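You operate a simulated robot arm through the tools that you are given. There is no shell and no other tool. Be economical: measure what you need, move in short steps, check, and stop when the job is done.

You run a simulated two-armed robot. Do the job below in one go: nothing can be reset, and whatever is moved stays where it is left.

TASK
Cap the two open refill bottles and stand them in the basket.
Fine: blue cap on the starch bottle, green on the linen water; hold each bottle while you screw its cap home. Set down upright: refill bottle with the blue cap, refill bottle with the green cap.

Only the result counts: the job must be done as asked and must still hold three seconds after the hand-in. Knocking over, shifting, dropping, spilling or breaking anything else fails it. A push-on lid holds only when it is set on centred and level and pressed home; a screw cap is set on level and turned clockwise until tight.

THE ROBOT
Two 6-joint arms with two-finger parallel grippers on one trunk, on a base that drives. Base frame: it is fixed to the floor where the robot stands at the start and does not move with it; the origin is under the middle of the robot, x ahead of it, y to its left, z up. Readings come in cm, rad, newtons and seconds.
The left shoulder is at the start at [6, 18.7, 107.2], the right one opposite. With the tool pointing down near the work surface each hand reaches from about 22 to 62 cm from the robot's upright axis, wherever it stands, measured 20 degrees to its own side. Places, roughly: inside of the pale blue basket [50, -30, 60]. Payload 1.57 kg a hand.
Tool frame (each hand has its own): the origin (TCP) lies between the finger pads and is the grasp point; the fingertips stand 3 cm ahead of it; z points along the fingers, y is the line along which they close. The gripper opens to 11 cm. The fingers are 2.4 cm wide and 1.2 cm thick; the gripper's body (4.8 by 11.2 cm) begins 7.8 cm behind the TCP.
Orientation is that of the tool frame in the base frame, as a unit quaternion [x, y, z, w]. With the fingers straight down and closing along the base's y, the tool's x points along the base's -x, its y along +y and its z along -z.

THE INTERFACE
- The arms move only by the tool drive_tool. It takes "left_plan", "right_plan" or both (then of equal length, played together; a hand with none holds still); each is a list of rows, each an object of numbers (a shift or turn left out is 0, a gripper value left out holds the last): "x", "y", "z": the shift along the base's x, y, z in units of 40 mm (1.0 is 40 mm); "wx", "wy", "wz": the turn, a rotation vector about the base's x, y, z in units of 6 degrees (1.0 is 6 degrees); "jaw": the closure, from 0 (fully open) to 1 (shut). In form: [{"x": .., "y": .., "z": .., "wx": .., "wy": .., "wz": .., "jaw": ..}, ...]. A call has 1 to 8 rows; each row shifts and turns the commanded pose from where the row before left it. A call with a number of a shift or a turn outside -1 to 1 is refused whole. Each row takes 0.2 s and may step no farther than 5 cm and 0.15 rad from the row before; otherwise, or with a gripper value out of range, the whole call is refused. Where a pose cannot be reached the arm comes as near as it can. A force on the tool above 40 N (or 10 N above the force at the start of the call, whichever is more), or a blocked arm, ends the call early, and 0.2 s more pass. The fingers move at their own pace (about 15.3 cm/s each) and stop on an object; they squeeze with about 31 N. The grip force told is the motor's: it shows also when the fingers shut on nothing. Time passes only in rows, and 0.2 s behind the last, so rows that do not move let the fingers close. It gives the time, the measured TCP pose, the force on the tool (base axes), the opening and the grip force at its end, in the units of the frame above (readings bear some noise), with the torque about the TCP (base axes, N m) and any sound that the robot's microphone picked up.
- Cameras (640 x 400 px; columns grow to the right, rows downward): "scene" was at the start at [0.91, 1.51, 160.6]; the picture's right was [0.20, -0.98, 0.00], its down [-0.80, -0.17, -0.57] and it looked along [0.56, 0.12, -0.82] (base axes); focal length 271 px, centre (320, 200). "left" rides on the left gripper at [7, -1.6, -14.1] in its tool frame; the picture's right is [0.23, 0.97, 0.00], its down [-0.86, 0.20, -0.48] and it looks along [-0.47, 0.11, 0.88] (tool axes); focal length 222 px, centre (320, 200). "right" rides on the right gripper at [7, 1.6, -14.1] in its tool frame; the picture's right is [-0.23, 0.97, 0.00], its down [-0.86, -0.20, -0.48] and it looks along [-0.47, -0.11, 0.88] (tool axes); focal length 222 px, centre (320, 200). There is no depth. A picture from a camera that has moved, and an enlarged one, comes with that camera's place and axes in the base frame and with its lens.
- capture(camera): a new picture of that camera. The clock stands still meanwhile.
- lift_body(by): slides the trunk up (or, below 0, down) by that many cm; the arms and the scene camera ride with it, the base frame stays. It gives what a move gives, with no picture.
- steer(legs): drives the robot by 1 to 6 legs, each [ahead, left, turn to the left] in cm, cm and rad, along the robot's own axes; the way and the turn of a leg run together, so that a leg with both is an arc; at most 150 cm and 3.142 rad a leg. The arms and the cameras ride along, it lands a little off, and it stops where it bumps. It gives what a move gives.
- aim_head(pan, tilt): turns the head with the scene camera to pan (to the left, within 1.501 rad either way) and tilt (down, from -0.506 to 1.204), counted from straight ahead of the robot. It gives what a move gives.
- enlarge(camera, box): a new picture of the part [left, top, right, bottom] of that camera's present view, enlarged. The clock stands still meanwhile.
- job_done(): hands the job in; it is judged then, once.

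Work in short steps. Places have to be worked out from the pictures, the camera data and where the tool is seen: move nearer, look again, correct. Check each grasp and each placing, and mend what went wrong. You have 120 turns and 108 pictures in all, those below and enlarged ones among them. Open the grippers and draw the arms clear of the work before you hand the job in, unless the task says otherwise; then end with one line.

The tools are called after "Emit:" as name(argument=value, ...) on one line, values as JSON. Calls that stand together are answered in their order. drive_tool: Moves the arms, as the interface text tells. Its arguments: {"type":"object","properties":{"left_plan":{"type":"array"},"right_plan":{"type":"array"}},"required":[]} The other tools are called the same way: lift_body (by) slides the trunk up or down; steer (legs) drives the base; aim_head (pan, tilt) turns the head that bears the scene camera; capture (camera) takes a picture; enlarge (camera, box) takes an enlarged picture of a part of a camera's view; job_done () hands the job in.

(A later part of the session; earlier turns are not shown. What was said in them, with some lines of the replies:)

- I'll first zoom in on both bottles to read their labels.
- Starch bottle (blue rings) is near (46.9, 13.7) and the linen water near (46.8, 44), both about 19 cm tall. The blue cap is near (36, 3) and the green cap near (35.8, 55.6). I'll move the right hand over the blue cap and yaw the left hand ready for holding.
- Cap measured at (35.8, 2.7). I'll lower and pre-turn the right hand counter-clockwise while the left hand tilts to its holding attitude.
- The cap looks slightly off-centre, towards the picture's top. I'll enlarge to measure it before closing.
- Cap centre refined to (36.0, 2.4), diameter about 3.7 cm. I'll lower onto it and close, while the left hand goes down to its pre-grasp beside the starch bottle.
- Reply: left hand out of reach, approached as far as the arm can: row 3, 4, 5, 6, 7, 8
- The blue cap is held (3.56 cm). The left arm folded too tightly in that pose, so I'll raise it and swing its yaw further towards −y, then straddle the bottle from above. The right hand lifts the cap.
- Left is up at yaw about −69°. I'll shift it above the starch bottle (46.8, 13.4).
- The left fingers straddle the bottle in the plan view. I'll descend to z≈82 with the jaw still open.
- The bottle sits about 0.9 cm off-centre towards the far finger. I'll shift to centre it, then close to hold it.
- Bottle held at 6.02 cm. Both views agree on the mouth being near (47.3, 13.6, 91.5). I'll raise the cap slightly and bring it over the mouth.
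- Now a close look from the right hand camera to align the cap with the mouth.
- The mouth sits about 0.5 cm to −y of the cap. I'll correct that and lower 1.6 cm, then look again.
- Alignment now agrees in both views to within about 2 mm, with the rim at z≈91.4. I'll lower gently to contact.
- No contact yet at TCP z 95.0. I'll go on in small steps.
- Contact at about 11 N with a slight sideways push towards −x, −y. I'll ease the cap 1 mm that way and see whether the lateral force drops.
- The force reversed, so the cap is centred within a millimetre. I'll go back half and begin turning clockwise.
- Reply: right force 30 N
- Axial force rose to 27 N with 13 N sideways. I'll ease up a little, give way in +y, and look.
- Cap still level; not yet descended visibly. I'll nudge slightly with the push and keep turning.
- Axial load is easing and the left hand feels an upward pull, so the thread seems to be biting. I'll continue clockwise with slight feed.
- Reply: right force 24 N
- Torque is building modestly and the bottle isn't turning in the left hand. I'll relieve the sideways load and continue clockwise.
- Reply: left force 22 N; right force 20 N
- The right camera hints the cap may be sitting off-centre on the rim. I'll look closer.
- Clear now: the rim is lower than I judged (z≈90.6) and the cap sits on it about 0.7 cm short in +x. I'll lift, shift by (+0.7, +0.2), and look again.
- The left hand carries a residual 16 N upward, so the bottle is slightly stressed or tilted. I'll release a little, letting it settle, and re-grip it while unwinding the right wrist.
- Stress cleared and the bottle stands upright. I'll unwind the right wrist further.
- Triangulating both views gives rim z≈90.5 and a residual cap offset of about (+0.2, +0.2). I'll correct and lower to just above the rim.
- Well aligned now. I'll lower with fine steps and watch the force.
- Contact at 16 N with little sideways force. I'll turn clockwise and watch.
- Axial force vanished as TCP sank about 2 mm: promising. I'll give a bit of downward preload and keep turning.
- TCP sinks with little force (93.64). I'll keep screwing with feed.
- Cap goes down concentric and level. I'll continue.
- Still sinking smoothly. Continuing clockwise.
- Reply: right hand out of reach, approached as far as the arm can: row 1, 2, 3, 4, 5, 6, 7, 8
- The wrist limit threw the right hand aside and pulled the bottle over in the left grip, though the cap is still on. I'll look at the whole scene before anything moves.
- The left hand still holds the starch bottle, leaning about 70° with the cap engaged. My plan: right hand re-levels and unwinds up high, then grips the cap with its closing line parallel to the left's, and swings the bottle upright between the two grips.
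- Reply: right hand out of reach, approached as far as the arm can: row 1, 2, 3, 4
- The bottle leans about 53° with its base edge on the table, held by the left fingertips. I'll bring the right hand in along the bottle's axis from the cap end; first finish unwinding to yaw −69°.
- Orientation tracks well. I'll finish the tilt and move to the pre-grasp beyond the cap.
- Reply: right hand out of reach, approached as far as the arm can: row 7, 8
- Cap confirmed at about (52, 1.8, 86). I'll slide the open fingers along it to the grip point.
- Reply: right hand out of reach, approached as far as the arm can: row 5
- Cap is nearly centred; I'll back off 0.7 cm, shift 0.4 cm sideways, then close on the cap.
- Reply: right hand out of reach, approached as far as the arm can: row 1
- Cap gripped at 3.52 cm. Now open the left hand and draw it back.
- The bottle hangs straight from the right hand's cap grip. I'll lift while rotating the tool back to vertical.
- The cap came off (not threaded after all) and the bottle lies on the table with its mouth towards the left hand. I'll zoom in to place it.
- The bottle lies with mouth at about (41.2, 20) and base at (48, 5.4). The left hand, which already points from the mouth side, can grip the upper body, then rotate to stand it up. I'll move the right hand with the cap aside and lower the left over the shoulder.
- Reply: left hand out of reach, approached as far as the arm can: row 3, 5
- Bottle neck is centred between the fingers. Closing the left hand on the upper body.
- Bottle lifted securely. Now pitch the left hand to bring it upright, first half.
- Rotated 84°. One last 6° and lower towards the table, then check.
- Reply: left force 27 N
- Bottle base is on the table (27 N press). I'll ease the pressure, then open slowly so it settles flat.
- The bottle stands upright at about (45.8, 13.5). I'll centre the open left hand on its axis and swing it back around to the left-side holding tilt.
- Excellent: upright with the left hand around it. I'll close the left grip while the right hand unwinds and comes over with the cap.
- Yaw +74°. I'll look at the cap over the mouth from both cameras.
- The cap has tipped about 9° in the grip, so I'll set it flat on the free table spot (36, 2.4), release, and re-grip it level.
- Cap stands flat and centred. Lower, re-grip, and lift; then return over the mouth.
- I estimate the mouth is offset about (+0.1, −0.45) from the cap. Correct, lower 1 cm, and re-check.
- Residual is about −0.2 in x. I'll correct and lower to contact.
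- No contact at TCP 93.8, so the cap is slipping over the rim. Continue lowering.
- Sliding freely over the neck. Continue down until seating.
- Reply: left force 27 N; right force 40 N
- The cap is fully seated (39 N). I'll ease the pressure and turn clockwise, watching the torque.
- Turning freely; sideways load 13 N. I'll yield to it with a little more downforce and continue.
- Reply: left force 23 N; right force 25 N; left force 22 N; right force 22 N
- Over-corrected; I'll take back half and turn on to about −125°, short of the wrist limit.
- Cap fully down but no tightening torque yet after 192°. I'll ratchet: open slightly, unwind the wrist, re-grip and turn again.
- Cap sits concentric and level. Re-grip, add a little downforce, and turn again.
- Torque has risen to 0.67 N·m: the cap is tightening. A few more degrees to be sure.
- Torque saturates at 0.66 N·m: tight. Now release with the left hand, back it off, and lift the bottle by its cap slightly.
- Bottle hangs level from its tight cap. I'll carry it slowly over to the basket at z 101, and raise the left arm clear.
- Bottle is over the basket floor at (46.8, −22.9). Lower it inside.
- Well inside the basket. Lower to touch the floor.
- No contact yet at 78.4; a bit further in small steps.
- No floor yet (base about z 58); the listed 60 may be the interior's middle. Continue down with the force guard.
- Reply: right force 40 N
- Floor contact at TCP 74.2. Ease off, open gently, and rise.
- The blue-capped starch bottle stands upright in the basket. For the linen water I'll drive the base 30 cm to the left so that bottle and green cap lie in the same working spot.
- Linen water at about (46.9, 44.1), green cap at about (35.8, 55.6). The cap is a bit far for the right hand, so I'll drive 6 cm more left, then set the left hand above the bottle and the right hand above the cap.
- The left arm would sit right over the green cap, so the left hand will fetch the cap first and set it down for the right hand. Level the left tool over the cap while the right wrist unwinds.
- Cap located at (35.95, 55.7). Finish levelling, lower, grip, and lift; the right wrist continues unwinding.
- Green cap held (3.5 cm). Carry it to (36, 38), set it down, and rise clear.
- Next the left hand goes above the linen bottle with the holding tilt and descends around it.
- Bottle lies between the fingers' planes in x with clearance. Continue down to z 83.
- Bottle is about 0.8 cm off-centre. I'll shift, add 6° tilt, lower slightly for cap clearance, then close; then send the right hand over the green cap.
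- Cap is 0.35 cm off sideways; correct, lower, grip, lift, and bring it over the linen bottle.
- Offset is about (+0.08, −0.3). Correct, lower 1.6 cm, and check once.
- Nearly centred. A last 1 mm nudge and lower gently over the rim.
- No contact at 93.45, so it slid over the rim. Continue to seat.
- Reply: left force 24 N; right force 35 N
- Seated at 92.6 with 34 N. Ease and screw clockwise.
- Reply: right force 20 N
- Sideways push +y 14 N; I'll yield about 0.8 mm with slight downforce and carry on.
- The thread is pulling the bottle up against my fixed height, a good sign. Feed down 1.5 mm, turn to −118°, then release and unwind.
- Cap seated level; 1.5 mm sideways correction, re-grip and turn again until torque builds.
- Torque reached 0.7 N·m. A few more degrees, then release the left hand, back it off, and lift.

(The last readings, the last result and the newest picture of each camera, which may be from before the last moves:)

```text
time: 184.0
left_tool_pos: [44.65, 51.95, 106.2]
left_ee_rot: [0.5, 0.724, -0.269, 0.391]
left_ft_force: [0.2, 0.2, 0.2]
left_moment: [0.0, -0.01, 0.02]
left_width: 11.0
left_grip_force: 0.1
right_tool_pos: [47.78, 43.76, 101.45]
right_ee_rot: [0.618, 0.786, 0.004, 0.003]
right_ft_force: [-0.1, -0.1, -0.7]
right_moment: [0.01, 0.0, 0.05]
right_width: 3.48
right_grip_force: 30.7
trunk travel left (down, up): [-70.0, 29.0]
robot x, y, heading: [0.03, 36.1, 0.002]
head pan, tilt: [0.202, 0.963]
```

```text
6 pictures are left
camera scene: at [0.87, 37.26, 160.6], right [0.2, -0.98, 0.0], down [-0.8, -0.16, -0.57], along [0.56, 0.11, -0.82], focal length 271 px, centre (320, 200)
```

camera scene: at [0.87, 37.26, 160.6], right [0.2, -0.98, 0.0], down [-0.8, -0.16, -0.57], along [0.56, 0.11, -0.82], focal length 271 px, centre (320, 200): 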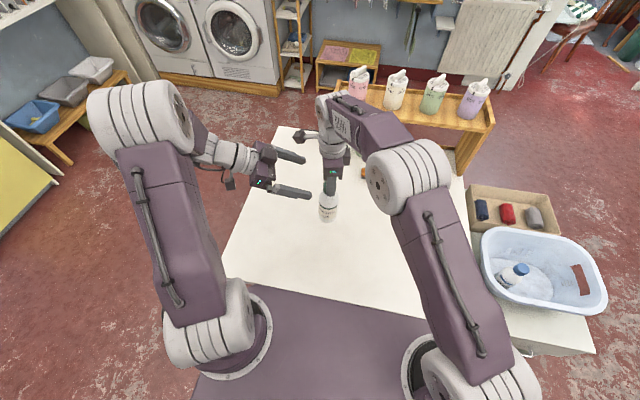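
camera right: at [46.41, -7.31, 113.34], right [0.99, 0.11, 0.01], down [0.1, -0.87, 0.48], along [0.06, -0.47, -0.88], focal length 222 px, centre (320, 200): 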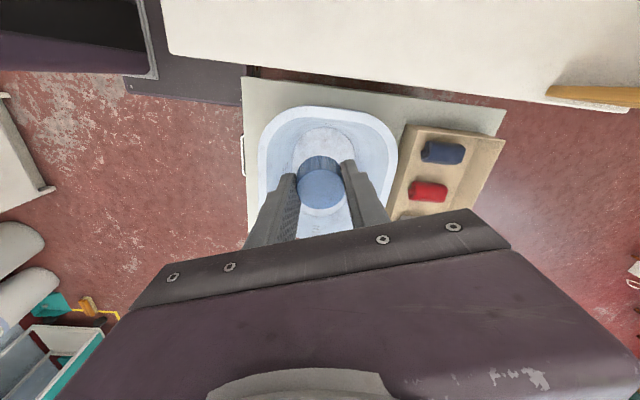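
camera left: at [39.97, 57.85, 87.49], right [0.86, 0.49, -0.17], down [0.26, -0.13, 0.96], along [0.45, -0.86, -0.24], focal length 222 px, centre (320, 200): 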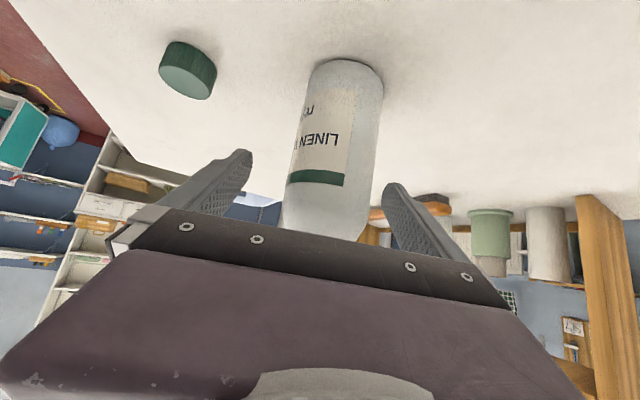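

Linen bottle hangs upright from its tight green cap. Drive the base back to the right.

Emit:
steer(legs=[[0, -35.8, 0]])

```text
time: 186.3
left_tool_pos: [44.72, 16.93, 105.95]
left_ee_rot: [0.498, 0.725, -0.269, 0.393]
left_ft_force: [-0.2, 0.4, 0.3]
left_moment: [-0.01, -0.01, 0.0]
left_width: 11.0
left_grip_force: 0.0
right_tool_pos: [47.8, 8.77, 101.32]
right_ee_rot: [0.617, 0.787, 0.004, 0.004]
right_ft_force: [0.2, -0.6, -0.4]
right_moment: [0.03, -0.04, 0.02]
right_width: 3.49
right_grip_force: 31.4
trunk travel left (down, up): [-70.0, 29.0]
robot x, y, heading: [-0.08, 0.39, -0.001]
head pan, tilt: [0.202, 0.963]
```

Now carry it along to y ≈ −33.5, passing above the starch bottle (9 cm clearance).

Emit:
drive_tool(right_plan=[{"y": -0.3}, {"y": -0.6}, {"y": -0.65}, {"y": -0.65}, {"y": -0.65}, {"y": -0.65}, {"y": -0.65}, {"y": -0.65}])

Emit:
drive_tool(right_plan=[{"y": -0.65}, {"y": -0.65}, {"y": -0.65}, {"y": -0.65}, {"y": -0.65}, {"y": -0.65}, {"y": -0.65}, {"y": -0.65}])

Emit:
drive_tool(right_plan=[{"y": -0.5}, {"y": -0.1}, {}])

Emit:
enlarge(camera="scene", box=[370, 150, 520, 300])

```text
time: 188.1
left_tool_pos: [44.68, 16.83, 106.01]
left_ee_rot: [0.499, 0.725, -0.268, 0.392]
left_ft_force: [0.2, -0.2, -0.4]
left_moment: [0.03, 0.02, -0.02]
left_width: 11.01
left_grip_force: 0.0
right_tool_pos: [47.81, -10.57, 101.51]
right_ee_rot: [0.617, 0.787, 0.004, 0.004]
right_ft_force: [-0.2, 0.5, -0.8]
right_moment: [0.04, -0.02, 0.03]
right_width: 3.49
right_grip_force: 30.9
trunk travel left (down, up): [-70.0, 29.0]
robot x, y, heading: [0.01, 0.38, -0.0]
head pan, tilt: [0.202, 0.963]
```

```text
time: 189.9
left_tool_pos: [44.71, 16.79, 105.94]
left_ee_rot: [0.499, 0.725, -0.268, 0.392]
left_ft_force: [-0.1, 0.1, -1.2]
left_moment: [0.01, 0.01, 0.01]
left_width: 11.0
left_grip_force: 0.0
right_tool_pos: [47.9, -31.3, 101.36]
right_ee_rot: [0.616, 0.787, 0.004, 0.002]
right_ft_force: [0.6, 0.3, -1.8]
right_moment: [0.05, -0.01, -0.02]
right_width: 3.47
right_grip_force: 31.0
trunk travel left (down, up): [-70.0, 29.0]
robot x, y, heading: [0.02, 0.51, 0.003]
head pan, tilt: [0.202, 0.963]
```

```text
time: 190.7
left_tool_pos: [44.72, 17.04, 106.02]
left_ee_rot: [0.498, 0.725, -0.268, 0.392]
left_ft_force: [0.3, -0.5, 0.0]
left_moment: [0.0, -0.01, -0.01]
left_width: 11.0
left_grip_force: 0.1
right_tool_pos: [47.84, -33.52, 101.35]
right_ee_rot: [0.617, 0.787, 0.003, 0.003]
right_ft_force: [0.4, 0.2, -0.9]
right_moment: [-0.05, 0.0, -0.01]
right_width: 3.5
right_grip_force: 31.3
trunk travel left (down, up): [-70.0, 29.0]
robot x, y, heading: [0.0, 0.41, 0.005]
head pan, tilt: [0.202, 0.963]
```

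```text
2.67 times, centred on (445, 225) of scene
camera zoom: at [0.95, 2.06, 160.6], right [0.2, -0.98, 0.0], down [-0.8, -0.17, -0.57], along [0.56, 0.12, -0.82], focal length 722 px, centre (-13, 133)
```

zoom: 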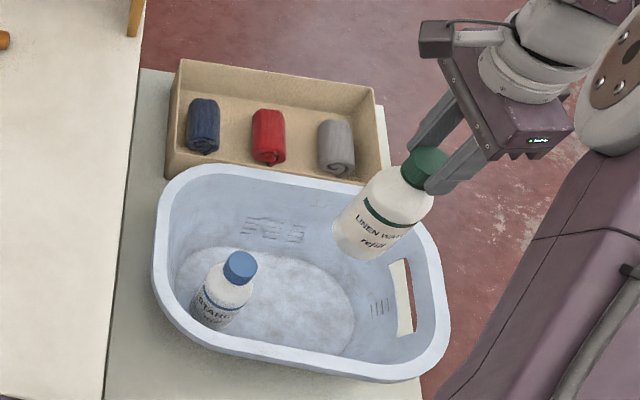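

Position projects onto free floor beside the starch bottle. Lower it in.

Emit:
drive_tool(right_plan=[{"z": -0.65, "x": 0.1}, {"z": -0.65, "x": 0.1}, {"z": -0.65}, {"z": -0.65}, {"z": -0.65}, {"z": -0.65}, {"z": -0.65}, {"z": -0.65}])

Emit:
drive_tool(right_plan=[{"z": -0.3}, {"z": -0.3}, {"z": -0.2}, {"z": -0.1}, {"z": -0.1}, {}])

```text
time: 192.5
left_tool_pos: [44.74, 16.84, 105.85]
left_ee_rot: [0.499, 0.725, -0.268, 0.392]
left_ft_force: [-0.4, -0.3, 1.0]
left_moment: [0.0, 0.03, 0.0]
left_width: 11.02
left_grip_force: 0.0
right_tool_pos: [48.69, -33.47, 80.4]
right_ee_rot: [0.617, 0.787, 0.004, 0.003]
right_ft_force: [0.6, -0.3, -1.3]
right_moment: [0.01, 0.01, -0.01]
right_width: 3.51
right_grip_force: 30.6
trunk travel left (down, up): [-70.0, 29.0]
robot x, y, heading: [-0.2, 0.52, 0.005]
head pan, tilt: [0.202, 0.963]
```

```text
time: 193.9
left_tool_pos: [44.74, 16.92, 106.04]
left_ee_rot: [0.499, 0.725, -0.268, 0.391]
left_ft_force: [0.0, -0.9, -0.2]
left_moment: [0.01, -0.01, -0.02]
left_width: 10.98
left_grip_force: 0.0
right_tool_pos: [48.55, -33.52, 76.65]
right_ee_rot: [0.616, 0.788, 0.003, 0.003]
right_ft_force: [0.1, 0.4, -0.7]
right_moment: [0.02, 0.01, -0.02]
right_width: 3.49
right_grip_force: 30.8
trunk travel left (down, up): [-70.0, 29.0]
robot x, y, heading: [0.04, 0.45, 0.0]
head pan, tilt: [0.202, 0.963]
```

Contact is expected near 74.5; descend finely with the force guard.

Emit:
drive_tool(right_plan=[{"z": -0.1}, {"z": -0.1}, {"z": -0.08}, {"z": -0.08}, {"z": -0.06}, {"z": -0.06}, {}])

```text
time: 195.5
left_tool_pos: [44.69, 16.9, 106.05]
left_ee_rot: [0.498, 0.725, -0.269, 0.393]
left_ft_force: [-0.3, -0.7, 0.0]
left_moment: [0.02, 0.01, -0.02]
left_width: 10.96
left_grip_force: 0.2
right_tool_pos: [48.8, -33.67, 74.62]
right_ee_rot: [0.617, 0.787, 0.004, 0.003]
right_ft_force: [-0.3, 0.1, 0.2]
right_moment: [0.03, -0.06, -0.01]
right_width: 3.51
right_grip_force: 30.8
trunk travel left (down, up): [-70.0, 29.0]
robot x, y, heading: [0.49, 0.6, 0.002]
head pan, tilt: [0.202, 0.963]
```

Emit:
drive_tool(right_plan=[{"z": -0.05}, {"z": -0.05}, {"z": -0.04}, {"z": -0.03}, {}])

Emit:
enlarge(camera="scene", box=[370, 170, 500, 300])

```text
time: 196.7
left_tool_pos: [44.3, 17.15, 106.12]
left_ee_rot: [0.498, 0.724, -0.269, 0.395]
left_ft_force: [0.4, 0.7, 0.9]
left_moment: [0.0, -0.01, 0.05]
left_width: 10.99
left_grip_force: 0.0
right_tool_pos: [48.63, -33.55, 74.3]
right_ee_rot: [0.617, 0.787, 0.004, 0.006]
right_ft_force: [2.6, 1.5, 38.7]
right_moment: [0.01, -0.02, 0.02]
right_width: 3.56
right_grip_force: 31.0
trunk travel left (down, up): [-70.0, 29.0]
robot x, y, heading: [0.13, 0.42, 0.002]
head pan, tilt: [0.202, 0.963]
```

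```text
3.08 times, centred on (435, 235) of scene
camera zoom: at [0.45, 2.46, 160.62], right [0.2, -0.98, 0.0], down [-0.8, -0.17, -0.57], along [0.56, 0.11, -0.82], focal length 833 px, centre (-34, 92)
```

zoom: 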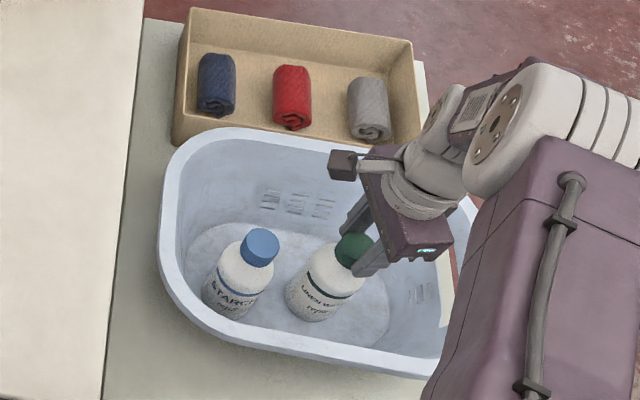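

Floor contact, bottle upright beside the other. Ease off, open gently, rise and clear both arms.

Emit:
drive_tool(right_plan=[{"z": 0.07}, {"z": 0.04}, {}, {"jaw": 0.6}, {"jaw": 0.5}, {"z": 0.2}, {"z": 0.4}, {"z": 0.6}])

Emit:
drive_tool(right_plan=[{"z": 0.9}, {"z": 0.9}, {"z": 0.9}, {"z": 0.9}, {"z": 0.9}, {"z": 0.9}, {"z": 0.9}, {"z": 0.5, "jaw": 0}])

Emit:
enlarge(camera="scene", box=[370, 170, 500, 300])

Emit:
capture(camera="scene")

```text
time: 198.5
left_tool_pos: [44.7, 16.84, 105.98]
left_ee_rot: [0.498, 0.725, -0.269, 0.393]
left_ft_force: [0.4, 0.1, 0.2]
left_moment: [-0.02, -0.03, -0.02]
left_width: 11.01
left_grip_force: 0.0
right_tool_pos: [48.76, -33.61, 79.16]
right_ee_rot: [0.617, 0.787, 0.004, 0.004]
right_ft_force: [-0.1, -0.8, 0.3]
right_moment: [0.04, 0.0, -0.02]
right_width: 5.52
right_grip_force: 0.0
trunk travel left (down, up): [-70.0, 29.0]
robot x, y, heading: [-0.09, 0.35, 0.005]
head pan, tilt: [0.202, 0.963]
```

```text
time: 200.3
left_tool_pos: [44.67, 16.79, 106.0]
left_ee_rot: [0.498, 0.725, -0.268, 0.392]
left_ft_force: [0.6, 0.0, -0.3]
left_moment: [0.0, -0.02, 0.0]
left_width: 11.01
left_grip_force: 0.0
right_tool_pos: [48.71, -33.78, 106.55]
right_ee_rot: [0.618, 0.786, 0.003, 0.003]
right_ft_force: [0.4, -0.1, 0.1]
right_moment: [0.0, 0.01, 0.0]
right_width: 11.0
right_grip_force: 0.1
trunk travel left (down, up): [-70.0, 29.0]
robot x, y, heading: [0.04, 0.9, 0.003]
head pan, tilt: [0.202, 0.963]
```

```text
3.08 times, centred on (435, 235) of scene
camera zoom: at [0.95, 2.03, 160.6], right [0.2, -0.98, 0.0], down [-0.8, -0.17, -0.57], along [0.56, 0.12, -0.82], focal length 833 px, centre (-34, 92)
```

zoom: 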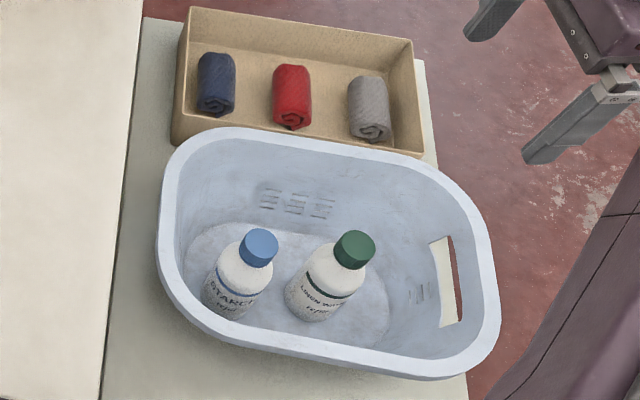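

```text
2 pictures are left
camera scene: at [0.95, 2.03, 160.6], right [0.2, -0.98, 0.0], down [-0.8, -0.17, -0.57], along [0.56, 0.12, -0.82], focal length 271 px, centre (320, 200)
```

scene: 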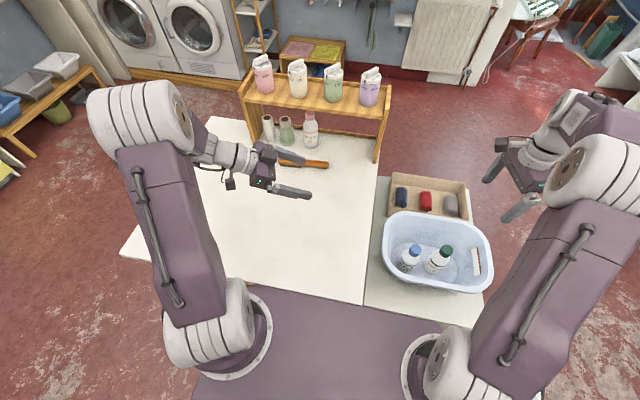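

Both capped bottles stand upright in the basket, nothing else looks disturbed, and both hands are open and clear. I'm handing in.

Emit:
job_done()

```text
The job is handed in.
```

Both refill bottles are capped (blue on starch, green on linen water), each screwed until the torque levelled off, and stand upright in the basket; on the way the starch bottle was dropped on its side on the table while still open, then stood up and capped, and I saw no spill in the pictures.
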